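You operate a simulated robot arm through the tools that you are given. There is no shell and no other tool.

You run a simulated robot arm. Do the job below in one go: nothing can be reset, and whatever is moved stays where it is left.

TASK
Find the purple injector's opening pressure on the hand tester.
Fine: into the round holder, swing clamp shut, star knob tight, orange air lever on, pump until it sprays; then open the grey vent tap. Leave TEST alone.

It is judged by the outcome, as a careful person would: the job done as asked, and still so three seconds after it is handed in. It fails if anything else is knocked over, pushed out of place, dropped, spilled or broken.

THE ROBOT
A 7-joint arm with a two-finger parallel gripper, fixed in place. Base frame: the origin is at the foot of the arm, x ahead of it, y to its left, z up. Lengths are in m, angles in rad, forces in N, time in s.
With the tool pointing down near the work surface it reaches from about 0.26 to 0.68 m from the base axis. Its first joint turns from -2.897 to 2.897 rad. Payload 2.5 kg.
The tool frame sits at the grasp point between the pads (the TCP): z along the fingers, y along the line on which they close. The tips reach 0.03 m beyond it. Largest opening 0.094 m; finger width 0.028, thickness 0.01; the body of the gripper, 0.05 by 0.096 m, starts 0.055 m behind the TCP.
Orientation is that of the tool frame in the base frame, as [roll, pitch, yaw] about the fixed x, y, z axes, in that order (R = Rz(yaw) Ry(pitch) Rx(roll)). With the fingers straight down and closing along the base's y, the tool's x points along the base's -x, its y along +y and its z along -z.

THE INTERFACE
- The arm moves only by the tool servo_tool. Its argument "deltas" is a list of rows, each an object of numbers (a shift or turn left out is 0, a gripper value left out holds the last): "wx", "wy", "wz": the turn, a rotation vector about the base's x, y, z in rad; "x", "y", "z": the shift along the base's x, y, z in m; "claw": the finger opening in m, from 0 to 0.094. In form: [{"wx": .., "wy": .., "wz": .., "x": .., "y": .., "z": .., "claw": ..}, ...]. A call has 1 to 20 rows; each row is the pose to reach, as a shift and turn from the pose commanded when the call began. A row lasts 0.2 s, in which the tool goes at most 0.05 m and 0.15 rad; a call with a longer step from one row to the next is refused whole, and so is a gripper value outside its range. Where a pose cannot be reached the arm comes as near as it can. A force on the tool above 40 N (or 10 N above the force at the start of the call, whichever is more), or a blocked arm, ends the call early, and 0.2 s more pass. Each finger travels about 0.072 m/s and halts on what it meets, pressing with about 36 N; the grip force reading is that of the motor and also rises with nothing between the fingers. The clock runs only during rows and for 0.2 s after the last one: add rows that repeat a pose to give the fingers time. The reply holds the time, the measured pose of the TCP, the force on the tool along the base axes, the opening and the grip force, in the units named above and with some noise, with the torque about the TCP (base axes, N m) and any sound that the robot's microphone picked up.
- Cameras (640 x 400 px; columns grow to the right, rows downward): "scene" is fixed at [0.3969, -0.4923, 0.7255]; the picture's right is [0.96, 0.26, 0.00], its down [0.17, -0.62, -0.77] and it looks along [-0.20, 0.74, -0.64] (base axes); focal length 214 px, centre (320, 200). "wrist" rides on the gripper at [0.076, 0.014, -0.103] in the tool frame; the picture's right is [-0.18, 0.98, 0.00], its down [-0.75, -0.14, -0.64] and it looks along [-0.63, -0.12, 0.77] (tool axes); focal length 243 px, centre (320, 200). There is no depth. A picture from a camera that has moved, and an enlarged one, comes with that camera's place and axes in the base frame and with its lens. The place of the scene camera against the robot may be out by one fixed shift of up to 0.012 m in any direction.
- camera(camera): a new picture of that camera. No time passes.
- close_up(camera, box): a new picture of the part [left, top, right, bottom] of that camera's present view, enlarged. No time passes.
- job_done(): hands the job in; it is judged then, once.

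Places have to be worked out from the pictures, the camera data and where the tool is seen. Open the gripper and draw the arm clear of the work before you hand the job in, unless the task says otherwise.

The tools are called after "Request:" as name(argument=value, ...) on one line, values as JSON. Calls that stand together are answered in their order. servo_tool: Moves the arm, as the interface text tells. Its arguments: {"type":"object","properties":{"deltas":{"type":"array","items":{"type":"object","properties":{"wx":{"type":"number"},"wy":{"type":"number"},"wz":{"type":"number"},"x":{"type":"number"},"y":{"type":"number"},"z":{"type":"number"},"claw":{"type":"number"}}}}},"required":["deltas"]} The other tools are called the same way: camera (camera) takes a picture; close_up (camera, box) takes an enlarged picture of a part of a camera's view; job_done () hands the job in.

At the start:

```text
t: 0.0
tcp_pos: [0.2779, -0.2836, 0.5657]
orientation: [-3.142, 0.0, 3.14]
contact_force: [-0.3, -0.2, -0.1]
ft_torque: [0.02, 0.01, 0.01]
opening: 0.094
grip_force: 0.1
```

scene: 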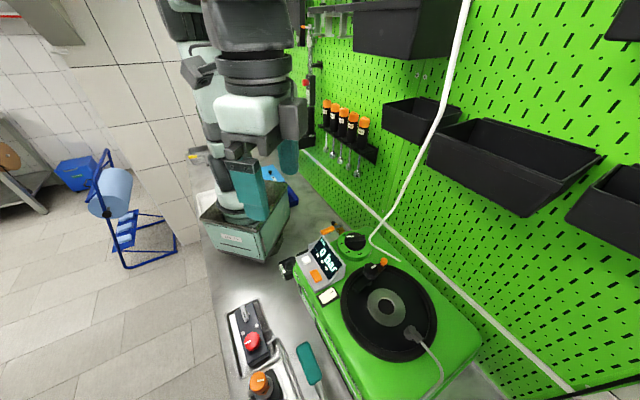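
wrist: 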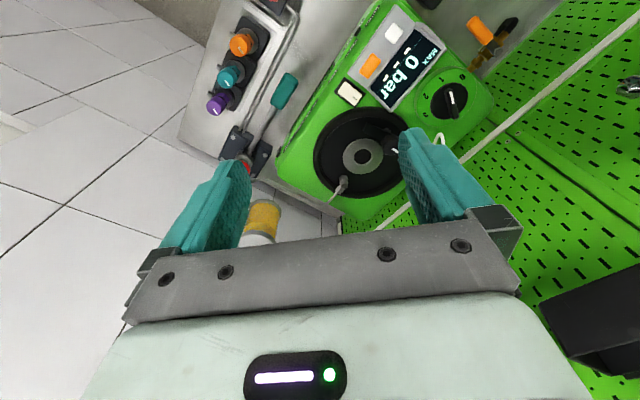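

I'll begin by looking more closely at the bench from both cameras to identify the parts of the tester.

Request:
close_up(camera="scene", box=[200, 210, 480, 400])

Request:
close_up(camera="wrist", box=[170, 0, 520, 220])

Request:
close_up(camera="scene", box=[200, 280, 330, 400])

```text
2.11 times, centred on (340, 305) of scene
camera zoom: at [0.3969, -0.4923, 0.7255], right [0.96, 0.26, 0.0], down [0.17, -0.62, -0.77], along [-0.2, 0.74, -0.64], focal length 452 px, centre (278, -21)
```

zoom: 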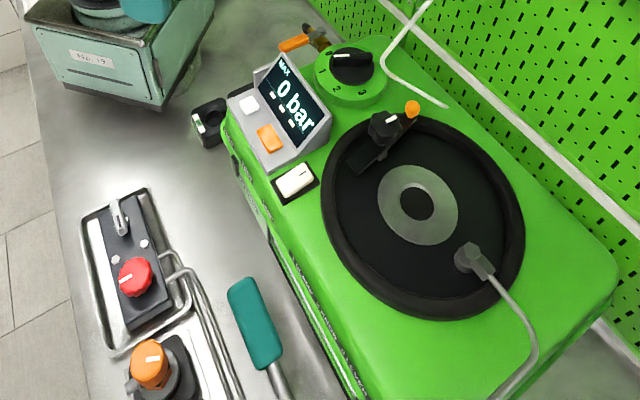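

```text
1.82 times, centred on (345, 110) of wrist
camera zoom: at [0.2011, -0.2703, 0.6692], right [0.18, 0.98, 0.0], down [0.75, -0.14, 0.64], along [0.63, -0.12, -0.77], focal length 441 px, centre (274, 364)
```

zoom: 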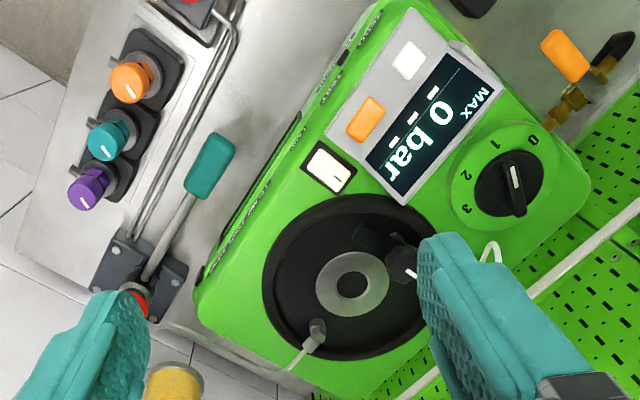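

```text
3.33 times, centred on (265, 340) of scene
camera zoom: at [0.3969, -0.4923, 0.7255], right [0.96, 0.26, 0.0], down [0.17, -0.62, -0.77], along [-0.2, 0.74, -0.64], focal length 715 px, centre (503, -267)
```

zoom: 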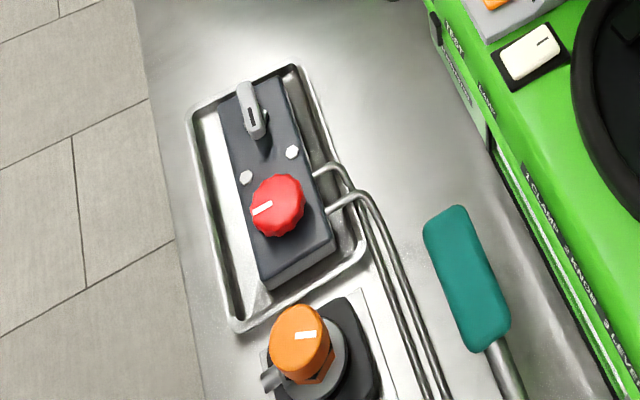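

The layout is a green tester, a row of orange/teal/purple capped injectors and a tray with a grey tap and red knob. I'll zoom in on the lettering and the small parts before moving.

Request:
close_up(camera="wrist", box=[270, 40, 400, 150])

Request:
close_up(camera="wrist", box=[190, 0, 310, 180])

Request:
close_up(camera="scene", box=[270, 220, 450, 340])

Request:
close_up(camera="wrist", box=[330, 0, 530, 130])

Request:
close_up(camera="scene", box=[270, 300, 400, 400])

```text
3.64 times, centred on (335, 95) of wrist
camera zoom: at [0.2011, -0.2703, 0.6692], right [0.18, 0.98, 0.0], down [0.75, -0.14, 0.64], along [0.63, -0.12, -0.77], focal length 882 px, centre (266, 582)
```

zoom: 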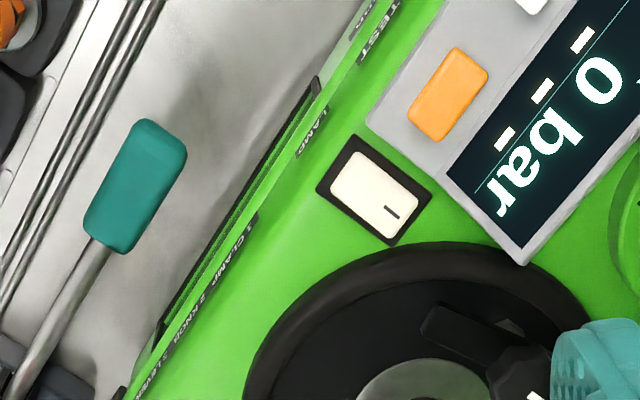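

```text
2.22 times, centred on (250, 90) of wrist
camera zoom: at [0.2011, -0.2703, 0.6692], right [0.18, 0.98, 0.0], down [0.75, -0.14, 0.64], along [0.63, -0.12, -0.77], focal length 539 px, centre (476, 444)
```

zoom: 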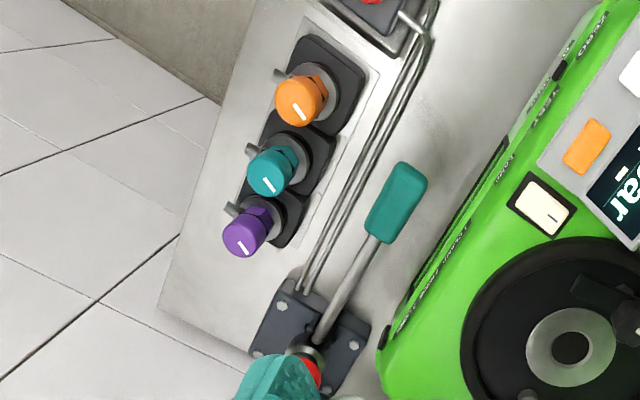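

```text
3.33 times, centred on (360, 280) of scene
camera zoom: at [0.3969, -0.4923, 0.7255], right [0.96, 0.26, 0.0], down [0.17, -0.62, -0.77], along [-0.2, 0.74, -0.64], focal length 715 px, centre (187, -67)
```

zoom: 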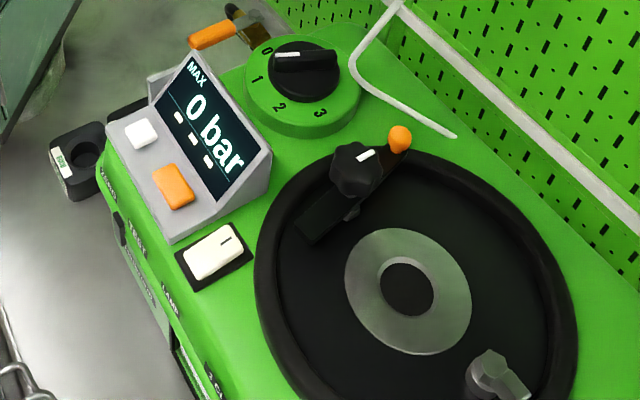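

```text
3.08 times, centred on (430, 65) of wrist
camera zoom: at [0.2011, -0.2703, 0.6692], right [0.18, 0.98, 0.0], down [0.75, -0.14, 0.64], along [0.63, -0.12, -0.77], focal length 746 px, centre (-18, 615)
```

zoom: 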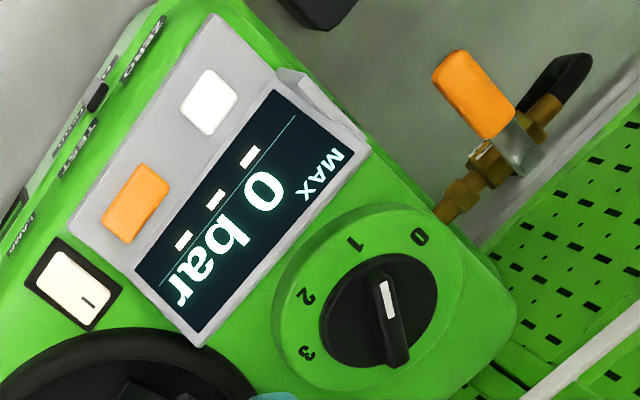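

```text
4.00 times, centred on (335, 350) of scene
camera zoom: at [0.3969, -0.4923, 0.7255], right [0.96, 0.26, 0.0], down [0.17, -0.62, -0.77], along [-0.2, 0.74, -0.64], focal length 858 px, centre (260, -400)
```

zoom: 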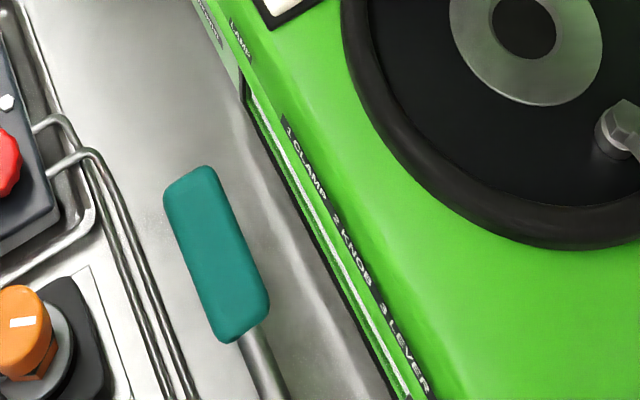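

The front label reads "1 CLAMP 2 KNOB 3 LEVER", the orange button is labelled TEST and the white switch is LAMP. I'll lower the wrist camera towards the black round holder to see the clamp and star knob properly.

Request:
servo_tool(deltas=[{"x": 0.005, "y": 0.02, "z": -0.03}, {"x": 0.01, "y": 0.04, "z": -0.06}, {"x": 0.015, "y": 0.06, "z": -0.09}, {"x": 0.02, "y": 0.08, "z": -0.115}])

Request:
camera(camera="wrist")

Request:
camera(camera="scene")

```text
t: 1.0
tcp_pos: [0.2989, -0.2061, 0.4512]
orientation: [3.142, 0.0, 3.14]
contact_force: [0.7, -0.5, 1.5]
ft_torque: [0.01, 0.0, -0.01]
opening: 0.0939
grip_force: 0.1
```

```text
taken
camera wrist: at [0.2226, -0.1914, 0.554], right [0.19, 0.98, 0.0], down [0.75, -0.14, 0.64], along [0.63, -0.12, -0.77], focal length 243 px, centre (320, 200)
```

wrist: 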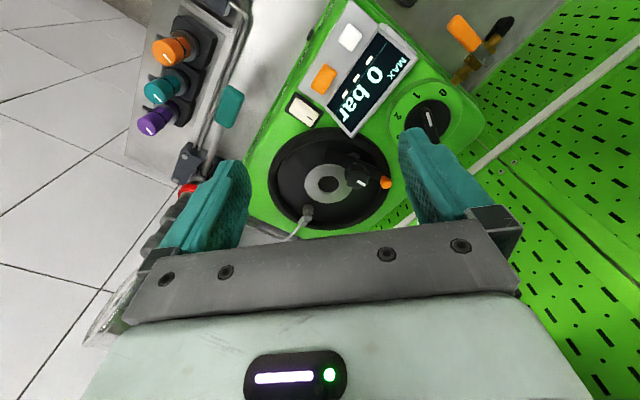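

```text
taken
```

scene: 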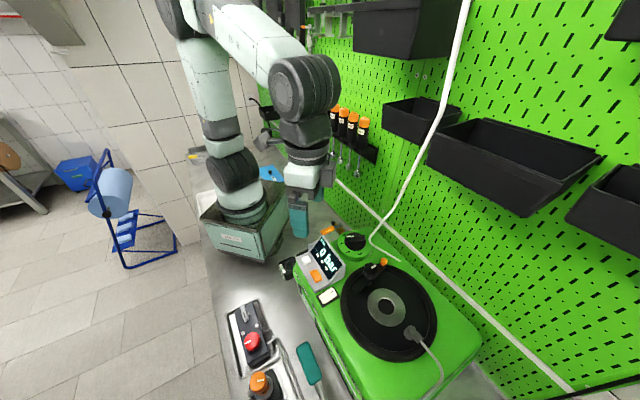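

The disc centre triangulates to about [0.486, -0.227, 0.19]. Zooming on the clamp/knob area and on the injector row.

Request:
close_up(camera="wrist", box=[250, 110, 410, 240])

Request:
close_up(camera="wrist", box=[120, 0, 260, 190])

Request:
close_up(camera="wrist", box=[400, 0, 520, 90])

Request:
close_up(camera="scene", box=[340, 250, 450, 370])

```text
3.08 times, centred on (330, 175) of wrist
camera zoom: at [0.2226, -0.1914, 0.554], right [0.19, 0.98, 0.0], down [0.75, -0.14, 0.64], along [0.63, -0.12, -0.77], focal length 746 px, centre (289, 277)
```

zoom: 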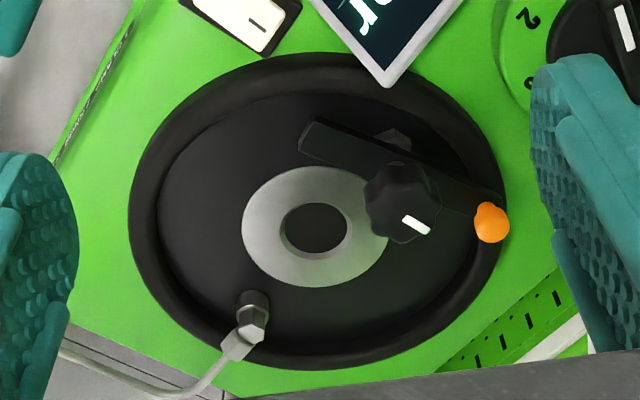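

```text
2.11 times, centred on (190, 95) of wrist
camera zoom: at [0.2226, -0.1914, 0.554], right [0.19, 0.98, 0.0], down [0.75, -0.14, 0.64], along [0.63, -0.12, -0.77], focal length 511 px, centre (594, 421)
```

zoom: 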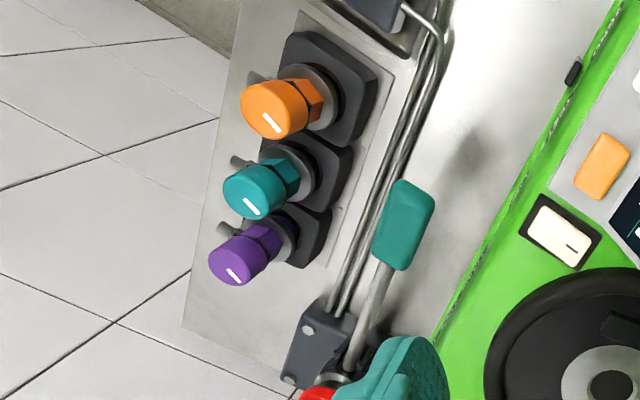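

```text
4.44 times, centred on (460, 45) of wrist
camera zoom: at [0.2226, -0.1914, 0.554], right [0.19, 0.98, 0.0], down [0.75, -0.14, 0.64], along [0.63, -0.12, -0.77], focal length 1078 px, centre (-302, 889)
```

zoom: 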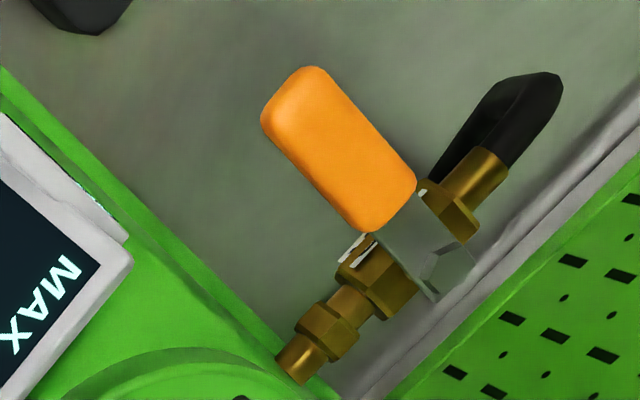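

```text
3.33 times, centred on (395, 310) of scene
camera zoom: at [0.3969, -0.4923, 0.7255], right [0.96, 0.26, 0.0], down [0.17, -0.62, -0.77], along [-0.2, 0.74, -0.64], focal length 715 px, centre (70, -167)
```

zoom: 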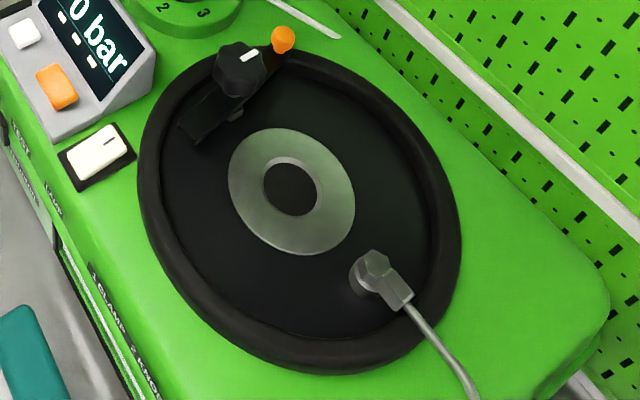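

The black clamp arm with a lobed black knob and orange ball tip sits beside the grey seat. There is also a small black block with a round hole at the left end of the tester; I'll zoom on it and on the tray valve.

Request:
close_up(camera="scene", box=[270, 245, 330, 295])

Request:
close_up(camera="scene", box=[222, 290, 290, 370])

Request:
close_up(camera="scene", box=[230, 350, 310, 400])

Request:
close_up(camera="scene", box=[340, 225, 420, 285])

```text
8.00 times, centred on (300, 270) of scene
camera zoom: at [0.3969, -0.4923, 0.7255], right [0.96, 0.26, 0.0], down [0.17, -0.62, -0.77], along [-0.2, 0.74, -0.64], focal length 1716 px, centre (480, -360)
```

zoom: 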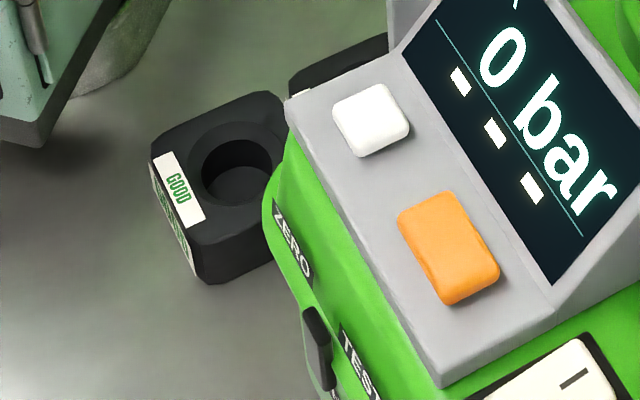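

```text
5.00 times, centred on (256, 330) of scene
camera zoom: at [0.3969, -0.4923, 0.7255], right [0.96, 0.26, 0.0], down [0.17, -0.62, -0.77], along [-0.2, 0.74, -0.64], focal length 1072 px, centre (640, -450)
```

zoom: 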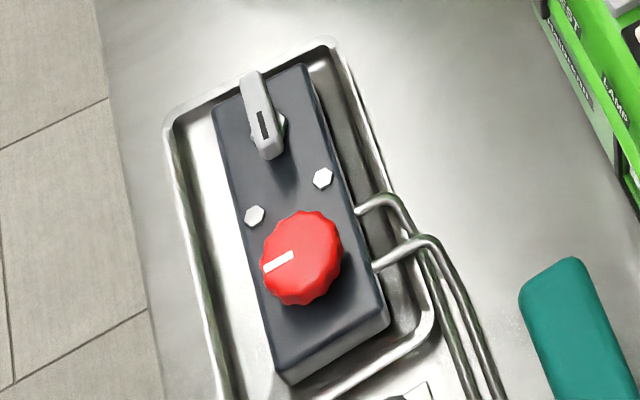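

```text
8.00 times, centred on (270, 375) of scene
camera zoom: at [0.3969, -0.4923, 0.7255], right [0.96, 0.26, 0.0], down [0.17, -0.62, -0.77], along [-0.2, 0.74, -0.64], focal length 1716 px, centre (720, -1200)
```

zoom: 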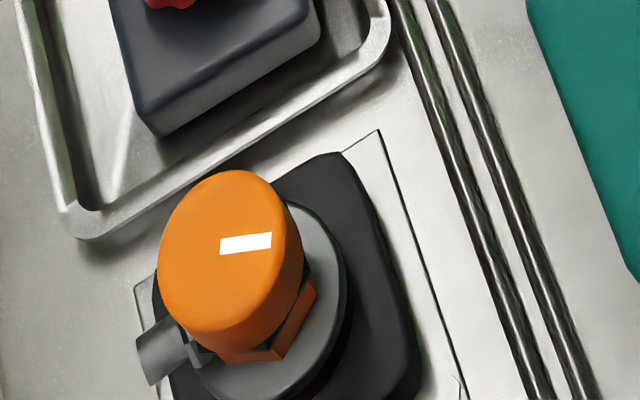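

```text
6.67 times, centred on (380, 255) of scene
camera zoom: at [0.3969, -0.4923, 0.7255], right [0.96, 0.26, 0.0], down [0.17, -0.62, -0.77], along [-0.2, 0.74, -0.64], focal length 1430 px, centre (-80, -167)
```

zoom: 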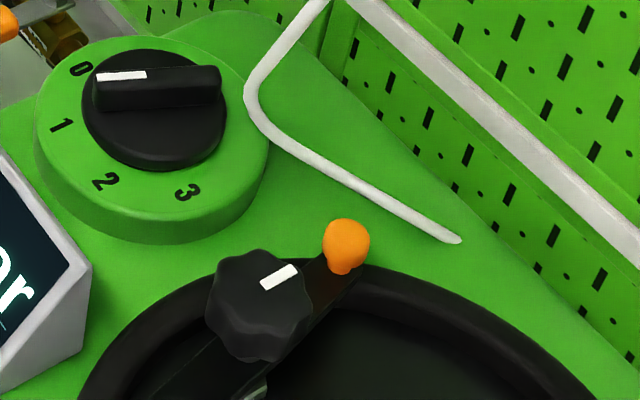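

GOOD/other bins are present, but the job only asks for the test. The cap of the purple injector triangulates to about [0.341, -0.531, 0.128], orange to [0.245, -0.430, 0.136], so the bench axis runs about -45°. I'll yaw the tool and move over to survey the injectors, tray and pump.

Request:
servo_tool(deltas=[{"x": -0.005, "y": -0.036, "z": -0.02, "wz": -0.13}, {"x": -0.009, "y": -0.072, "z": -0.04, "wz": -0.26}, {"x": -0.014, "y": -0.108, "z": -0.06, "wz": -0.39}, {"x": -0.019, "y": -0.144, "z": -0.08, "wz": -0.52}, {"x": -0.023, "y": -0.18, "z": -0.1, "wz": -0.65}, {"x": -0.028, "y": -0.216, "z": -0.12, "wz": -0.785}])

Request:
camera(camera="wrist")

Request:
close_up(camera="wrist", box=[200, 0, 440, 180])

Request:
camera(camera="scene")

```text
t: 2.4
tcp_pos: [0.2685, -0.4227, 0.333]
orientation: [3.141, 0.0, 2.355]
contact_force: [-1.0, 0.2, 0.1]
ft_torque: [-0.05, -0.01, -0.03]
opening: 0.0939
grip_force: 0.0
```

```text
taken
camera wrist: at [0.2236, -0.3589, 0.4359], right [0.83, 0.56, 0.0], down [0.43, -0.63, 0.64], along [0.36, -0.53, -0.77], focal length 243 px, centre (320, 200)
```

wrist: 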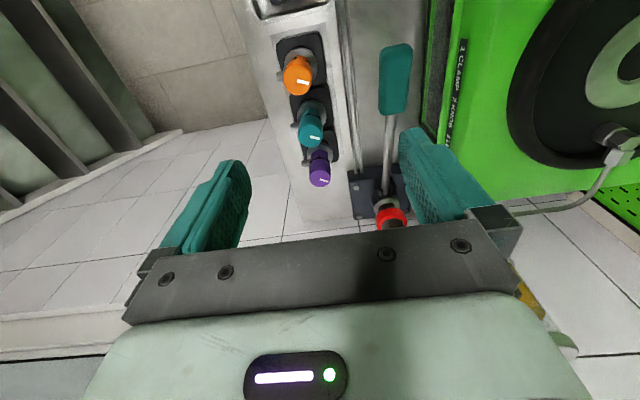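

```text
2.22 times, centred on (320, 90) of wrist
camera zoom: at [0.2236, -0.3589, 0.4359], right [0.83, 0.56, 0.0], down [0.43, -0.63, 0.64], along [0.36, -0.53, -0.77], focal length 539 px, centre (320, 444)
```

zoom: 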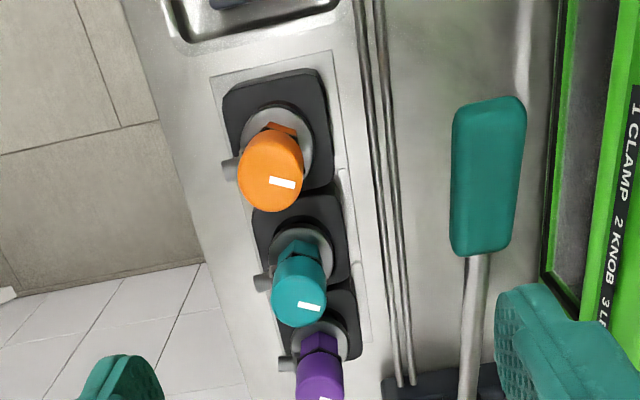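

```text
taken
```

scene: 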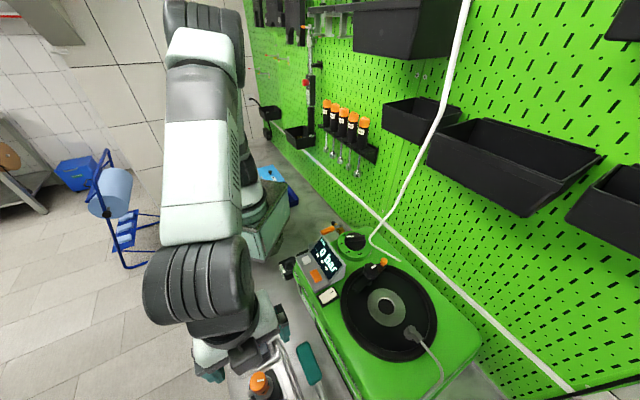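

The injectors show a coloured cap (about 32 mm wide), hex, grey collar and a side stub, sitting in square sockets. I'll move for a better look at the pump base and lever.

Request:
servo_tool(deltas=[{"x": 0.02, "y": 0.02, "z": 0.03}, {"x": 0.04, "y": 0.04, "z": 0.05}, {"x": 0.06, "y": 0.065, "z": 0.07}])

Request:
camera(camera="wrist")

Request:
close_up(camera="wrist", box=[180, 40, 420, 220])

Request:
close_up(camera="wrist", box=[260, 0, 420, 110])

```text
t: 3.2
tcp_pos: [0.3272, -0.3558, 0.4022]
orientation: [-3.141, -0.001, 2.356]
contact_force: [-0.6, -0.3, 0.2]
ft_torque: [0.02, -0.01, 0.03]
opening: 0.094
grip_force: 0.2
```

```text
taken
camera wrist: at [0.2837, -0.2901, 0.5053], right [0.83, 0.56, 0.0], down [0.43, -0.63, 0.64], along [0.36, -0.53, -0.77], focal length 243 px, centre (320, 200)
```

wrist: 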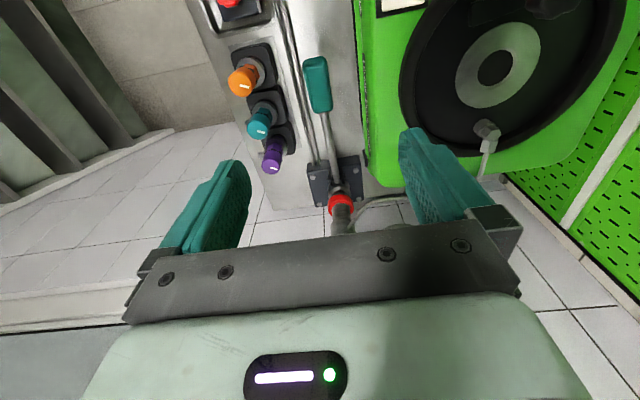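

```text
2.22 times, centred on (300, 130) of wrist
camera zoom: at [0.2837, -0.2901, 0.5053], right [0.83, 0.56, 0.0], down [0.43, -0.63, 0.64], along [0.36, -0.53, -0.77], focal length 539 px, centre (364, 356)
```

zoom: 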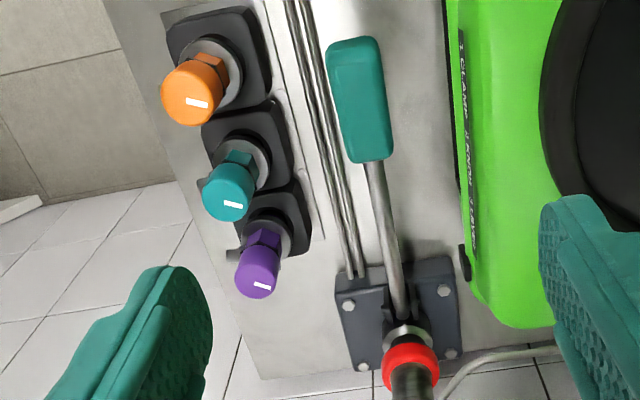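

```text
3.64 times, centred on (340, 55) of wrist
camera zoom: at [0.2837, -0.2901, 0.5053], right [0.83, 0.56, 0.0], down [0.43, -0.63, 0.64], along [0.36, -0.53, -0.77], focal length 882 px, centre (247, 727)
```

zoom: 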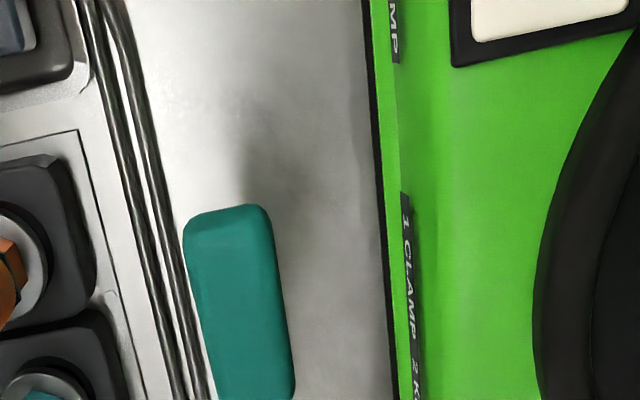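

The pump lever runs along the bench axis (about -45°): grip tip near [0.312, -0.348, 0.141], pivot near [0.50, -0.54, 0.055]. Now I'll move over the round holder to study the clamp and its knob.

Request:
servo_tool(deltas=[{"x": 0.015, "y": 0.04, "z": 0.0}, {"x": 0.03, "y": 0.08, "z": -0.01}, {"x": 0.045, "y": 0.12, "z": -0.02}, {"x": 0.06, "y": 0.16, "z": -0.03}, {"x": 0.073, "y": 0.196, "z": -0.042}])

Request:
camera(camera="wrist")

Request:
close_up(camera="wrist", box=[180, 60, 460, 240])

Request:
camera(camera="scene")

```text
t: 4.4
tcp_pos: [0.4038, -0.1591, 0.3577]
orientation: [-3.141, -0.001, 2.357]
contact_force: [-0.3, -0.4, -0.6]
ft_torque: [-0.01, 0.05, -0.01]
opening: 0.0935
grip_force: 0.2
```

```text
taken
camera wrist: at [0.3605, -0.0955, 0.4598], right [0.83, 0.56, 0.0], down [0.43, -0.63, 0.64], along [0.36, -0.53, -0.77], focal length 243 px, centre (320, 200)
```

wrist: 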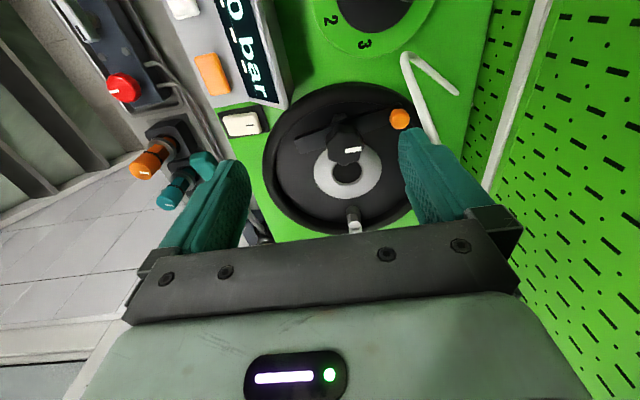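

```text
2.22 times, centred on (320, 150) of wrist
camera zoom: at [0.3605, -0.0955, 0.4598], right [0.83, 0.56, 0.0], down [0.43, -0.63, 0.64], along [0.36, -0.53, -0.77], focal length 539 px, centre (320, 311)
```

zoom: 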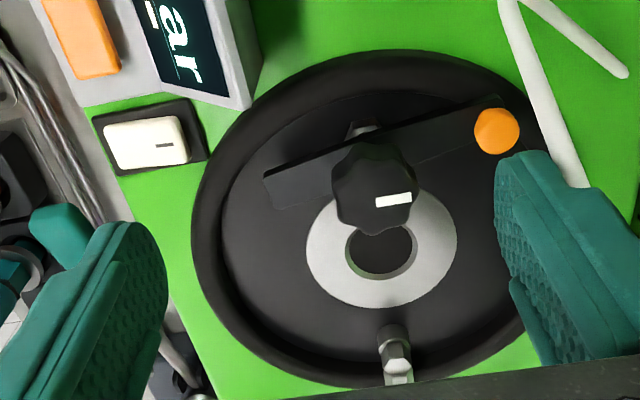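

```text
taken
```

scene: 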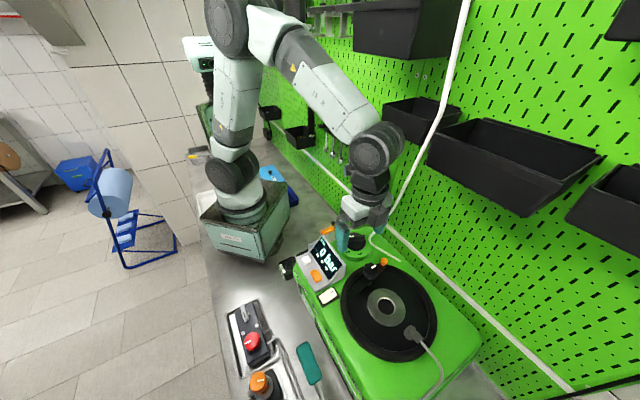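

Triangulation in bench axes (u along -45°, v towards the wall): the seat hole is at u≈0.512, v≈0.188, z≈0.176; the black star knob sits on the pivot of the clamp bar at u≈0.437, v≈0.189, z≈0.24, and the orange ball is the bar's handle. Next I go above the purple injector for a close look.

Request:
servo_tool(deltas=[{"x": -0.007, "y": -0.041, "z": 0.0}, {"x": -0.013, "y": -0.083, "z": 0.0}, {"x": -0.02, "y": -0.124, "z": -0.01}, {"x": -0.026, "y": -0.165, "z": -0.025}, {"x": -0.033, "y": -0.207, "z": -0.04}, {"x": -0.039, "y": -0.248, "z": -0.06}, {"x": -0.046, "y": -0.289, "z": -0.075}, {"x": -0.052, "y": -0.33, "z": -0.09}, {"x": -0.059, "y": -0.371, "z": -0.105}])

Request:
camera(camera="wrist")

Request:
close_up(camera="wrist", box=[200, 20, 440, 200])

Request:
camera(camera="scene")

```text
t: 6.4
tcp_pos: [0.3442, -0.5298, 0.2575]
orientation: [-3.141, 0.0, 2.359]
contact_force: [-0.7, 0.0, 0.3]
ft_torque: [-0.01, -0.01, 0.03]
opening: 0.0942
grip_force: 0.0
```

```text
taken
camera wrist: at [0.3008, -0.4666, 0.3605], right [0.82, 0.57, 0.0], down [0.43, -0.63, 0.64], along [0.36, -0.53, -0.77], focal length 243 px, centre (320, 200)
```

wrist: 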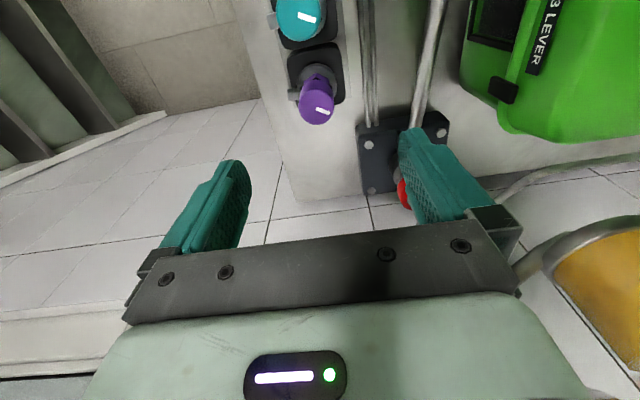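

```text
2.22 times, centred on (320, 110) of wrist
camera zoom: at [0.3008, -0.4666, 0.3605], right [0.82, 0.57, 0.0], down [0.43, -0.63, 0.64], along [0.36, -0.53, -0.77], focal length 539 px, centre (320, 400)
```

zoom: 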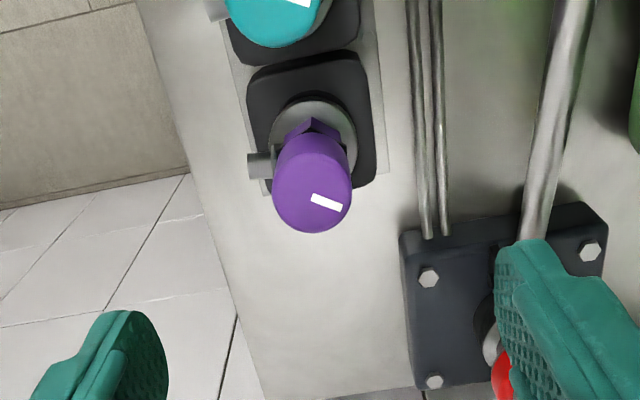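

```text
taken
```

scene: 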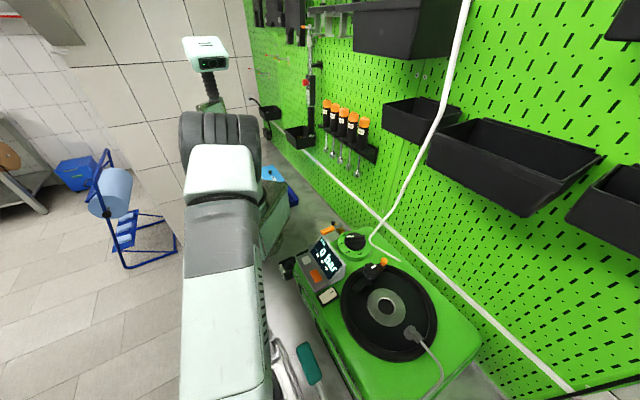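

The cap top refines to about [0.343, -0.533, 0.126] with diameter ~34 mm; collar and socket top are down near z≈0.045. I'll descend partway, with the fingers straddling across the bench, and check alignment.

Request:
servo_tool(deltas=[{"x": 0.0, "y": -0.002, "z": -0.03}, {"x": -0.0005, "y": -0.004, "z": -0.06}, {"x": -0.0005, "y": -0.004, "z": -0.085}, {"x": -0.0005, "y": -0.004, "z": -0.085}])

Request:
camera(camera="wrist")

Request:
close_up(camera="wrist", box=[200, 60, 440, 220])

```text
t: 7.4
tcp_pos: [0.3425, -0.535, 0.171]
orientation: [3.14, -0.001, 2.358]
contact_force: [0.0, 0.0, 0.2]
ft_torque: [0.01, 0.02, -0.03]
opening: 0.094
grip_force: 0.0
```

```text
taken
camera wrist: at [0.2984, -0.4708, 0.2745], right [0.83, 0.56, 0.0], down [0.43, -0.63, 0.64], along [0.36, -0.53, -0.77], focal length 243 px, centre (320, 200)
```

wrist: 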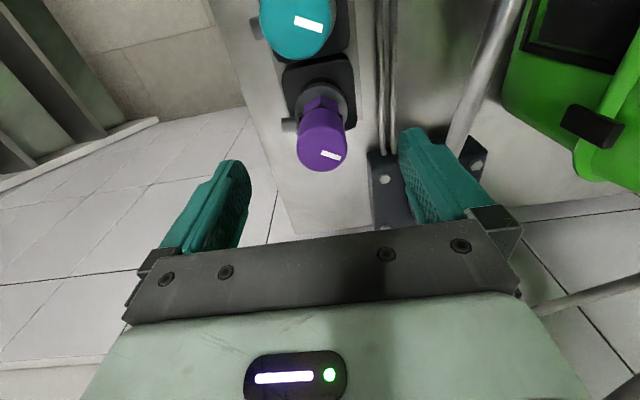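

```text
2.50 times, centred on (320, 140) of wrist
camera zoom: at [0.2984, -0.4708, 0.2745], right [0.83, 0.56, 0.0], down [0.43, -0.63, 0.64], along [0.36, -0.53, -0.77], focal length 606 px, centre (320, 350)
```

zoom: 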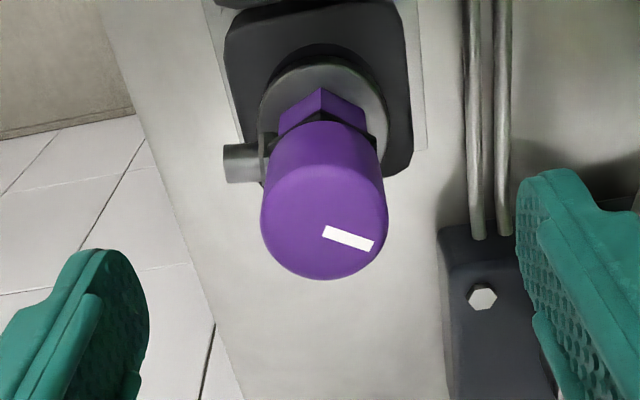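

The cap is centred between the fingers (within ~1 mm). I'll descend to TCP z≈0.111, so the tips stay above the stub, then close on the cap.

Request:
servo_tool(deltas=[{"x": 0.0005, "y": 0.0005, "z": -0.02}, {"x": 0.0005, "y": 0.0005, "z": -0.04}, {"x": 0.0005, "y": 0.0005, "z": -0.059}, {"x": 0.0005, "y": 0.0005, "z": -0.059}])

Request:
camera(camera="wrist")

```text
t: 8.4
tcp_pos: [0.3435, -0.5346, 0.1113]
orientation: [3.141, -0.001, 2.357]
contact_force: [0.1, -0.2, 0.2]
ft_torque: [-0.01, 0.0, 0.0]
opening: 0.0941
grip_force: 0.0
```

```text
taken
camera wrist: at [0.2991, -0.4704, 0.2146], right [0.82, 0.57, 0.0], down [0.43, -0.63, 0.64], along [0.36, -0.53, -0.77], focal length 243 px, centre (320, 200)
```

wrist: 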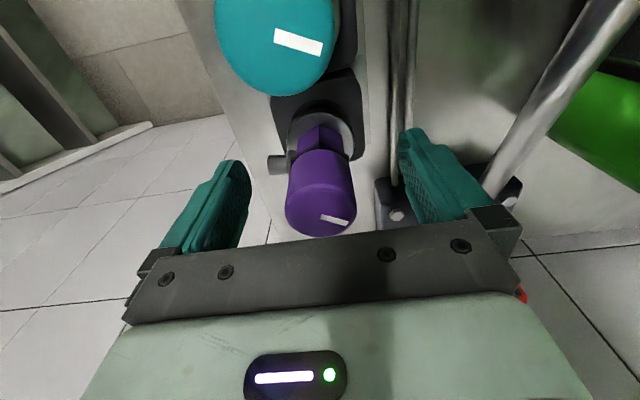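

Alignment looks good. Closing the gripper on the purple cap.

Request:
servo_tool(deltas=[{"claw": 0.02}, {"claw": 0.02}, {"claw": 0.02}, {"claw": 0.02}, {"claw": 0.02}])

Request:
camera(camera="wrist")

```text
t: 9.6
tcp_pos: [0.3409, -0.5357, 0.1111]
orientation: [-3.137, 0.0, 2.355]
contact_force: [-12.0, -12.6, -0.9]
ft_torque: [-1.03, 0.96, -0.04]
opening: 0.0478
grip_force: 36.3
```

```text
taken
camera wrist: at [0.2975, -0.4715, 0.2147], right [0.83, 0.56, 0.0], down [0.43, -0.63, 0.64], along [0.36, -0.53, -0.77], focal length 243 px, centre (320, 200)
```

wrist: 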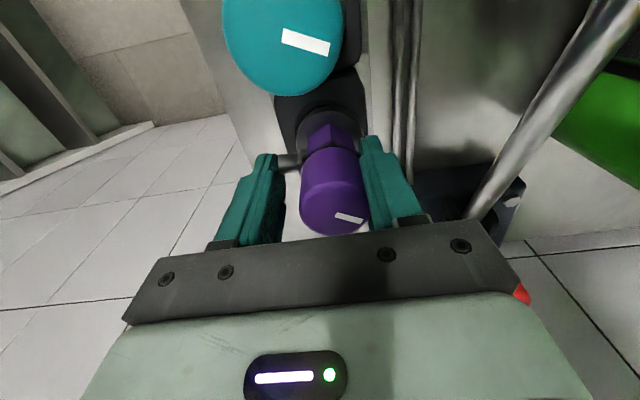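

The left finger stopped on the side stub (opening 0.048, sideways force) — recomputing, the stub is centred near z≈0.077, so my tips were too low. I'll reopen, rise 12 mm, and check.

Request:
servo_tool(deltas=[{"claw": 0.08}, {"claw": 0.08}, {"claw": 0.08, "z": 0.006}, {"claw": 0.08, "z": 0.0125}, {"claw": 0.08, "z": 0.0125}])

Request:
close_up(camera="wrist", box=[200, 80, 440, 250])

```text
t: 10.8
tcp_pos: [0.3441, -0.5342, 0.1233]
orientation: [-3.141, 0.0, 2.355]
contact_force: [0.0, -0.9, -0.7]
ft_torque: [0.01, -0.01, -0.03]
opening: 0.0801
grip_force: 0.1
```

```text
2.35 times, centred on (320, 165) of wrist
camera zoom: at [0.2989, -0.4709, 0.2265], right [0.82, 0.57, 0.0], down [0.43, -0.63, 0.64], along [0.36, -0.53, -0.77], focal length 571 px, centre (320, 282)
```

zoom: 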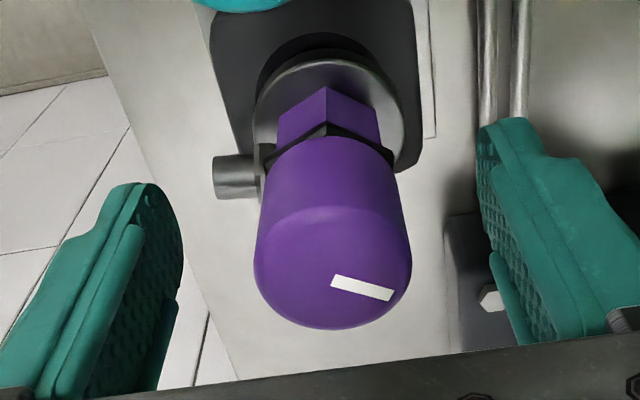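

The injector is undisturbed and the tips are now above the stub. I'll shift ~2.5 mm towards +v to centre on the cap and close again.

Request:
servo_tool(deltas=[{"x": 0.0018, "y": 0.0018, "claw": 0.06}, {"x": 0.0018, "y": 0.0018, "claw": 0.02}, {"x": 0.0018, "y": 0.0018, "claw": 0.02}, {"x": 0.0018, "y": 0.0018, "claw": 0.02}, {"x": 0.0018, "y": 0.0018, "claw": 0.02}])

Request:
close_up(camera="wrist", box=[200, 80, 440, 250])

```text
t: 12.0
tcp_pos: [0.3463, -0.5325, 0.1238]
orientation: [3.141, -0.001, 2.355]
contact_force: [-0.2, 1.4, 3.7]
ft_torque: [0.02, 0.01, -0.06]
opening: 0.033
grip_force: 36.3
```

```text
2.35 times, centred on (320, 165) of wrist
camera zoom: at [0.3011, -0.4693, 0.2269], right [0.82, 0.57, 0.0], down [0.43, -0.63, 0.64], along [0.36, -0.53, -0.77], focal length 571 px, centre (320, 282)
```

zoom: 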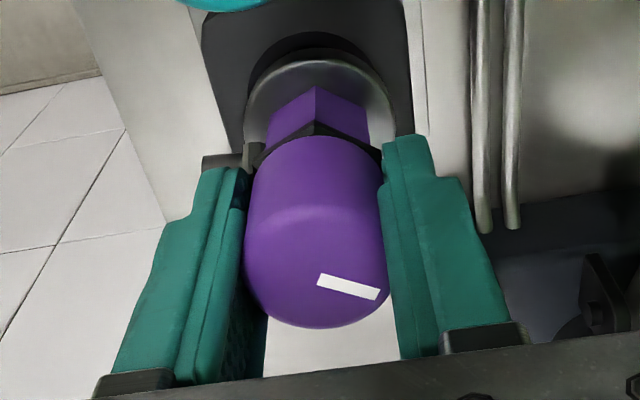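

Gripped: opening 0.033 m with 36 N and no side force. Lifting straight up slowly and watching the load.

Request:
servo_tool(deltas=[{"z": 0.005}, {"z": 0.015}, {"z": 0.03}, {"z": 0.045}])

Request:
camera(camera="wrist")

```text
t: 13.0
tcp_pos: [0.3467, -0.5314, 0.1691]
orientation: [-3.141, -0.001, 2.356]
contact_force: [0.7, -0.4, -3.3]
ft_torque: [0.03, 0.03, 0.0]
opening: 0.0329
grip_force: 36.0
```

```text
taken
camera wrist: at [0.303, -0.4677, 0.272], right [0.82, 0.57, 0.0], down [0.43, -0.63, 0.64], along [0.36, -0.53, -0.77], focal length 243 px, centre (320, 200)
```

wrist: 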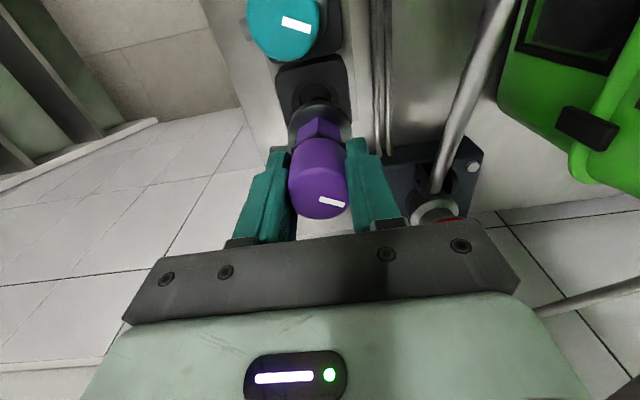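

The injector came out cleanly (about 3 N). I'll raise it well above everything and take a look at its lower half.

Request:
servo_tool(deltas=[{"z": 0.04}, {"z": 0.08}, {"z": 0.12}, {"z": 0.16}, {"z": 0.2}, {"z": 0.24}])

Request:
camera(camera="scene")

Request:
camera(camera="wrist")

```text
t: 14.4
tcp_pos: [0.3463, -0.5308, 0.4075]
orientation: [3.141, -0.001, 2.355]
contact_force: [-0.4, -0.1, -2.3]
ft_torque: [0.02, -0.02, 0.01]
opening: 0.0332
grip_force: 36.1
```

```text
taken
```

scene: 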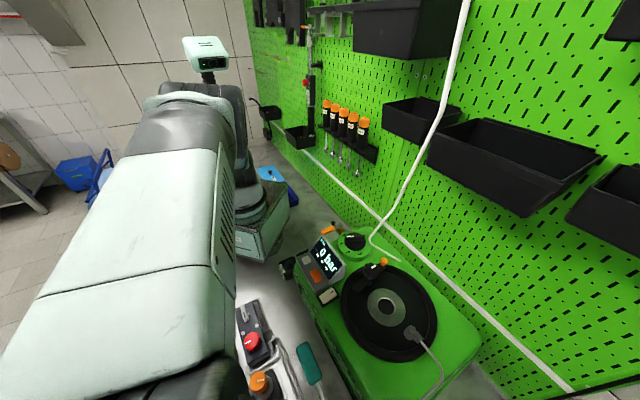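

```text
taken
camera wrist: at [0.3029, -0.4665, 0.511], right [0.83, 0.56, 0.0], down [0.43, -0.63, 0.64], along [0.36, -0.53, -0.77], focal length 243 px, centre (320, 200)
```

wrist: 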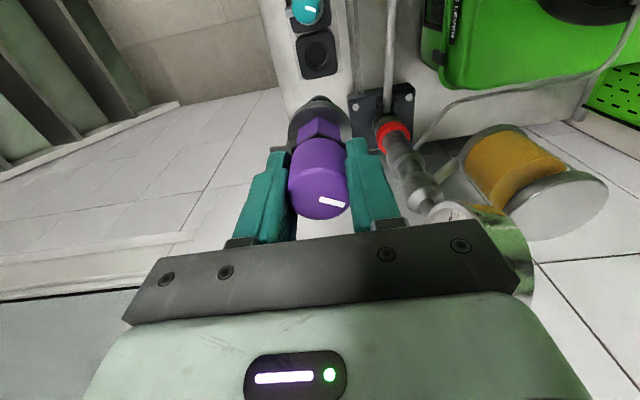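

Now traverse at this height to above the round holder, where the scene camera will see the injector from the side.

Request:
servo_tool(deltas=[{"x": 0.018, "y": 0.037, "z": 0.005}, {"x": 0.036, "y": 0.074, "z": 0.01}, {"x": 0.054, "y": 0.111, "z": 0.01}, {"x": 0.072, "y": 0.148, "z": 0.01}, {"x": 0.09, "y": 0.185, "z": 0.01}, {"x": 0.108, "y": 0.222, "z": 0.01}, {"x": 0.126, "y": 0.258, "z": 0.01}, {"x": 0.147, "y": 0.301, "z": 0.01}, {"x": 0.147, "y": 0.301, "z": 0.01}])

Request:
camera(camera="scene")

Request:
close_up(camera="scene", box=[320, 160, 480, 360])

Request:
camera(camera="wrist")

```text
t: 16.4
tcp_pos: [0.4922, -0.2296, 0.415]
orientation: [3.141, -0.002, 2.357]
contact_force: [0.1, -0.6, -2.7]
ft_torque: [-0.03, -0.03, -0.01]
opening: 0.0332
grip_force: 36.2
```

```text
taken
```

scene: 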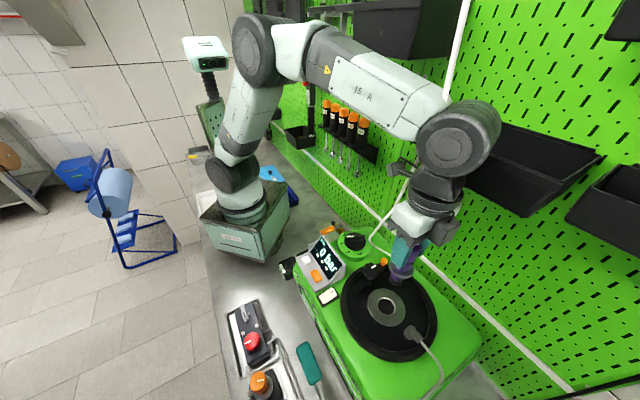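

```text
2.00 times, centred on (400, 260) of scene
camera zoom: at [0.3969, -0.4923, 0.7255], right [0.96, 0.26, 0.0], down [0.17, -0.62, -0.77], along [-0.2, 0.74, -0.64], focal length 429 px, centre (160, 80)
```

zoom: 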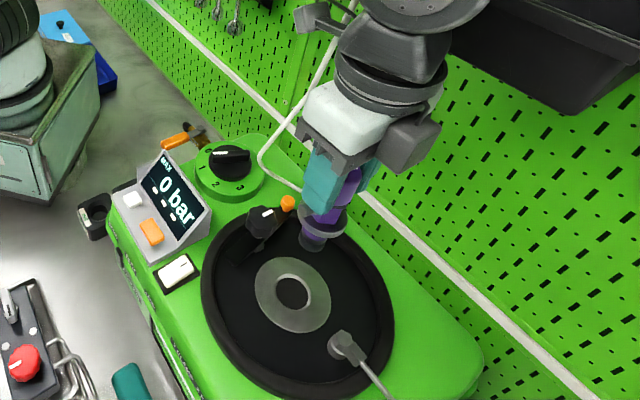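

```text
taken
camera wrist: at [0.4475, -0.1645, 0.5177], right [0.83, 0.57, 0.0], down [0.43, -0.63, 0.64], along [0.36, -0.53, -0.77], focal length 243 px, centre (320, 200)
```

wrist: 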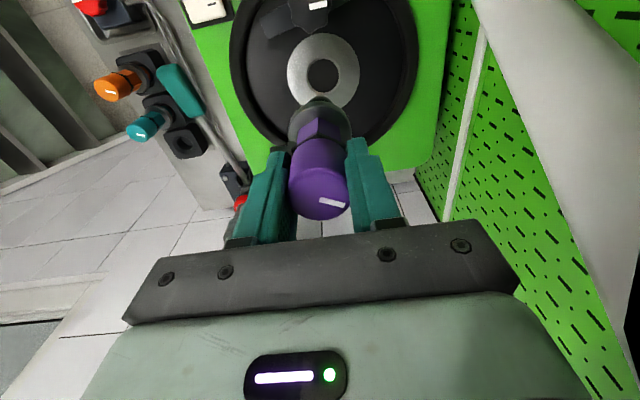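

Something white and large now appears at the right of the wrist view; I need to know if it is the air hose close to the hand before going lower.

Request:
close_up(camera="wrist", box=[420, 0, 640, 340])

Request:
close_up(camera="scene", box=[350, 90, 520, 300])

```text
1.18 times, centred on (530, 170) of wrist
camera zoom: at [0.4475, -0.1645, 0.5177], right [0.83, 0.57, 0.0], down [0.43, -0.63, 0.64], along [0.36, -0.53, -0.77], focal length 285 px, centre (73, 235)
```

zoom: 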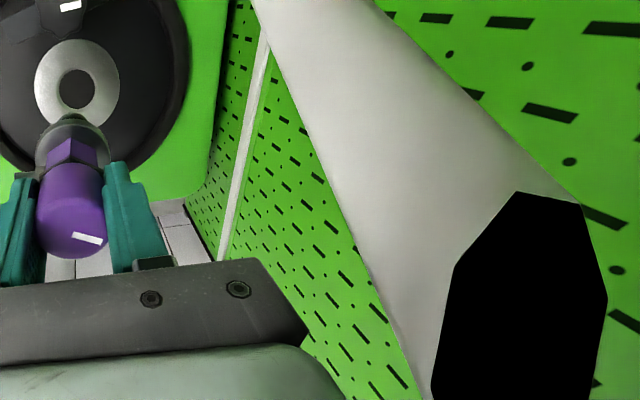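

```text
1.90 times, centred on (435, 195) of scene
camera zoom: at [0.3969, -0.4923, 0.7255], right [0.96, 0.26, 0.0], down [0.17, -0.62, -0.77], along [-0.2, 0.74, -0.64], focal length 408 px, centre (101, 210)
```

zoom: 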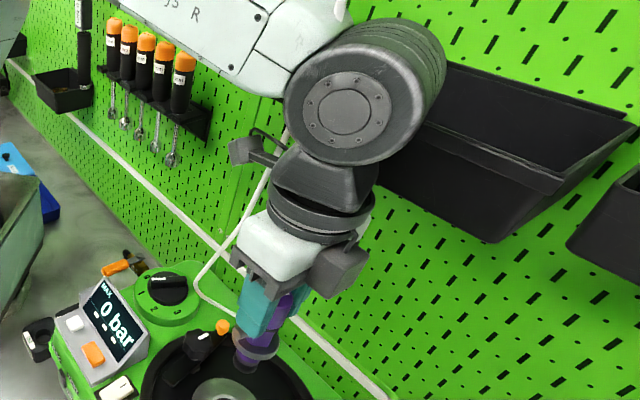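

The white object is the air hose, leaning over the tester and close to the wrist camera at this height; it recedes toward the wall lower down, so descending increases clearance. I'll zoom on the injector to see its collar and nozzle relative to the seat.

Request:
close_up(camera="scene", box=[375, 220, 435, 310])

Request:
close_up(camera="wrist", box=[220, 0, 420, 230])

```text
4.44 times, centred on (405, 265) of scene
camera zoom: at [0.3969, -0.4923, 0.7255], right [0.96, 0.26, 0.0], down [0.17, -0.62, -0.77], along [-0.2, 0.74, -0.64], focal length 953 px, centre (-58, -89)
```

zoom: 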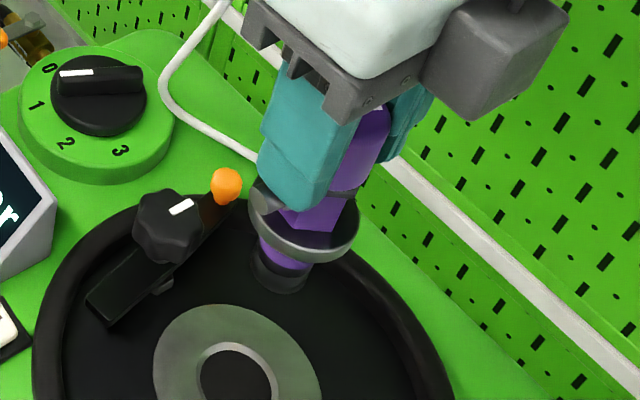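

```text
1.74 times, centred on (320, 115) of wrist
camera zoom: at [0.4475, -0.1645, 0.5177], right [0.83, 0.57, 0.0], down [0.43, -0.63, 0.64], along [0.36, -0.53, -0.77], focal length 422 px, centre (320, 348)
```

zoom: 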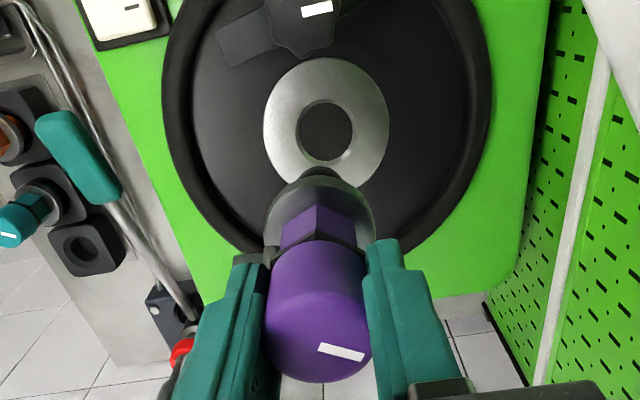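

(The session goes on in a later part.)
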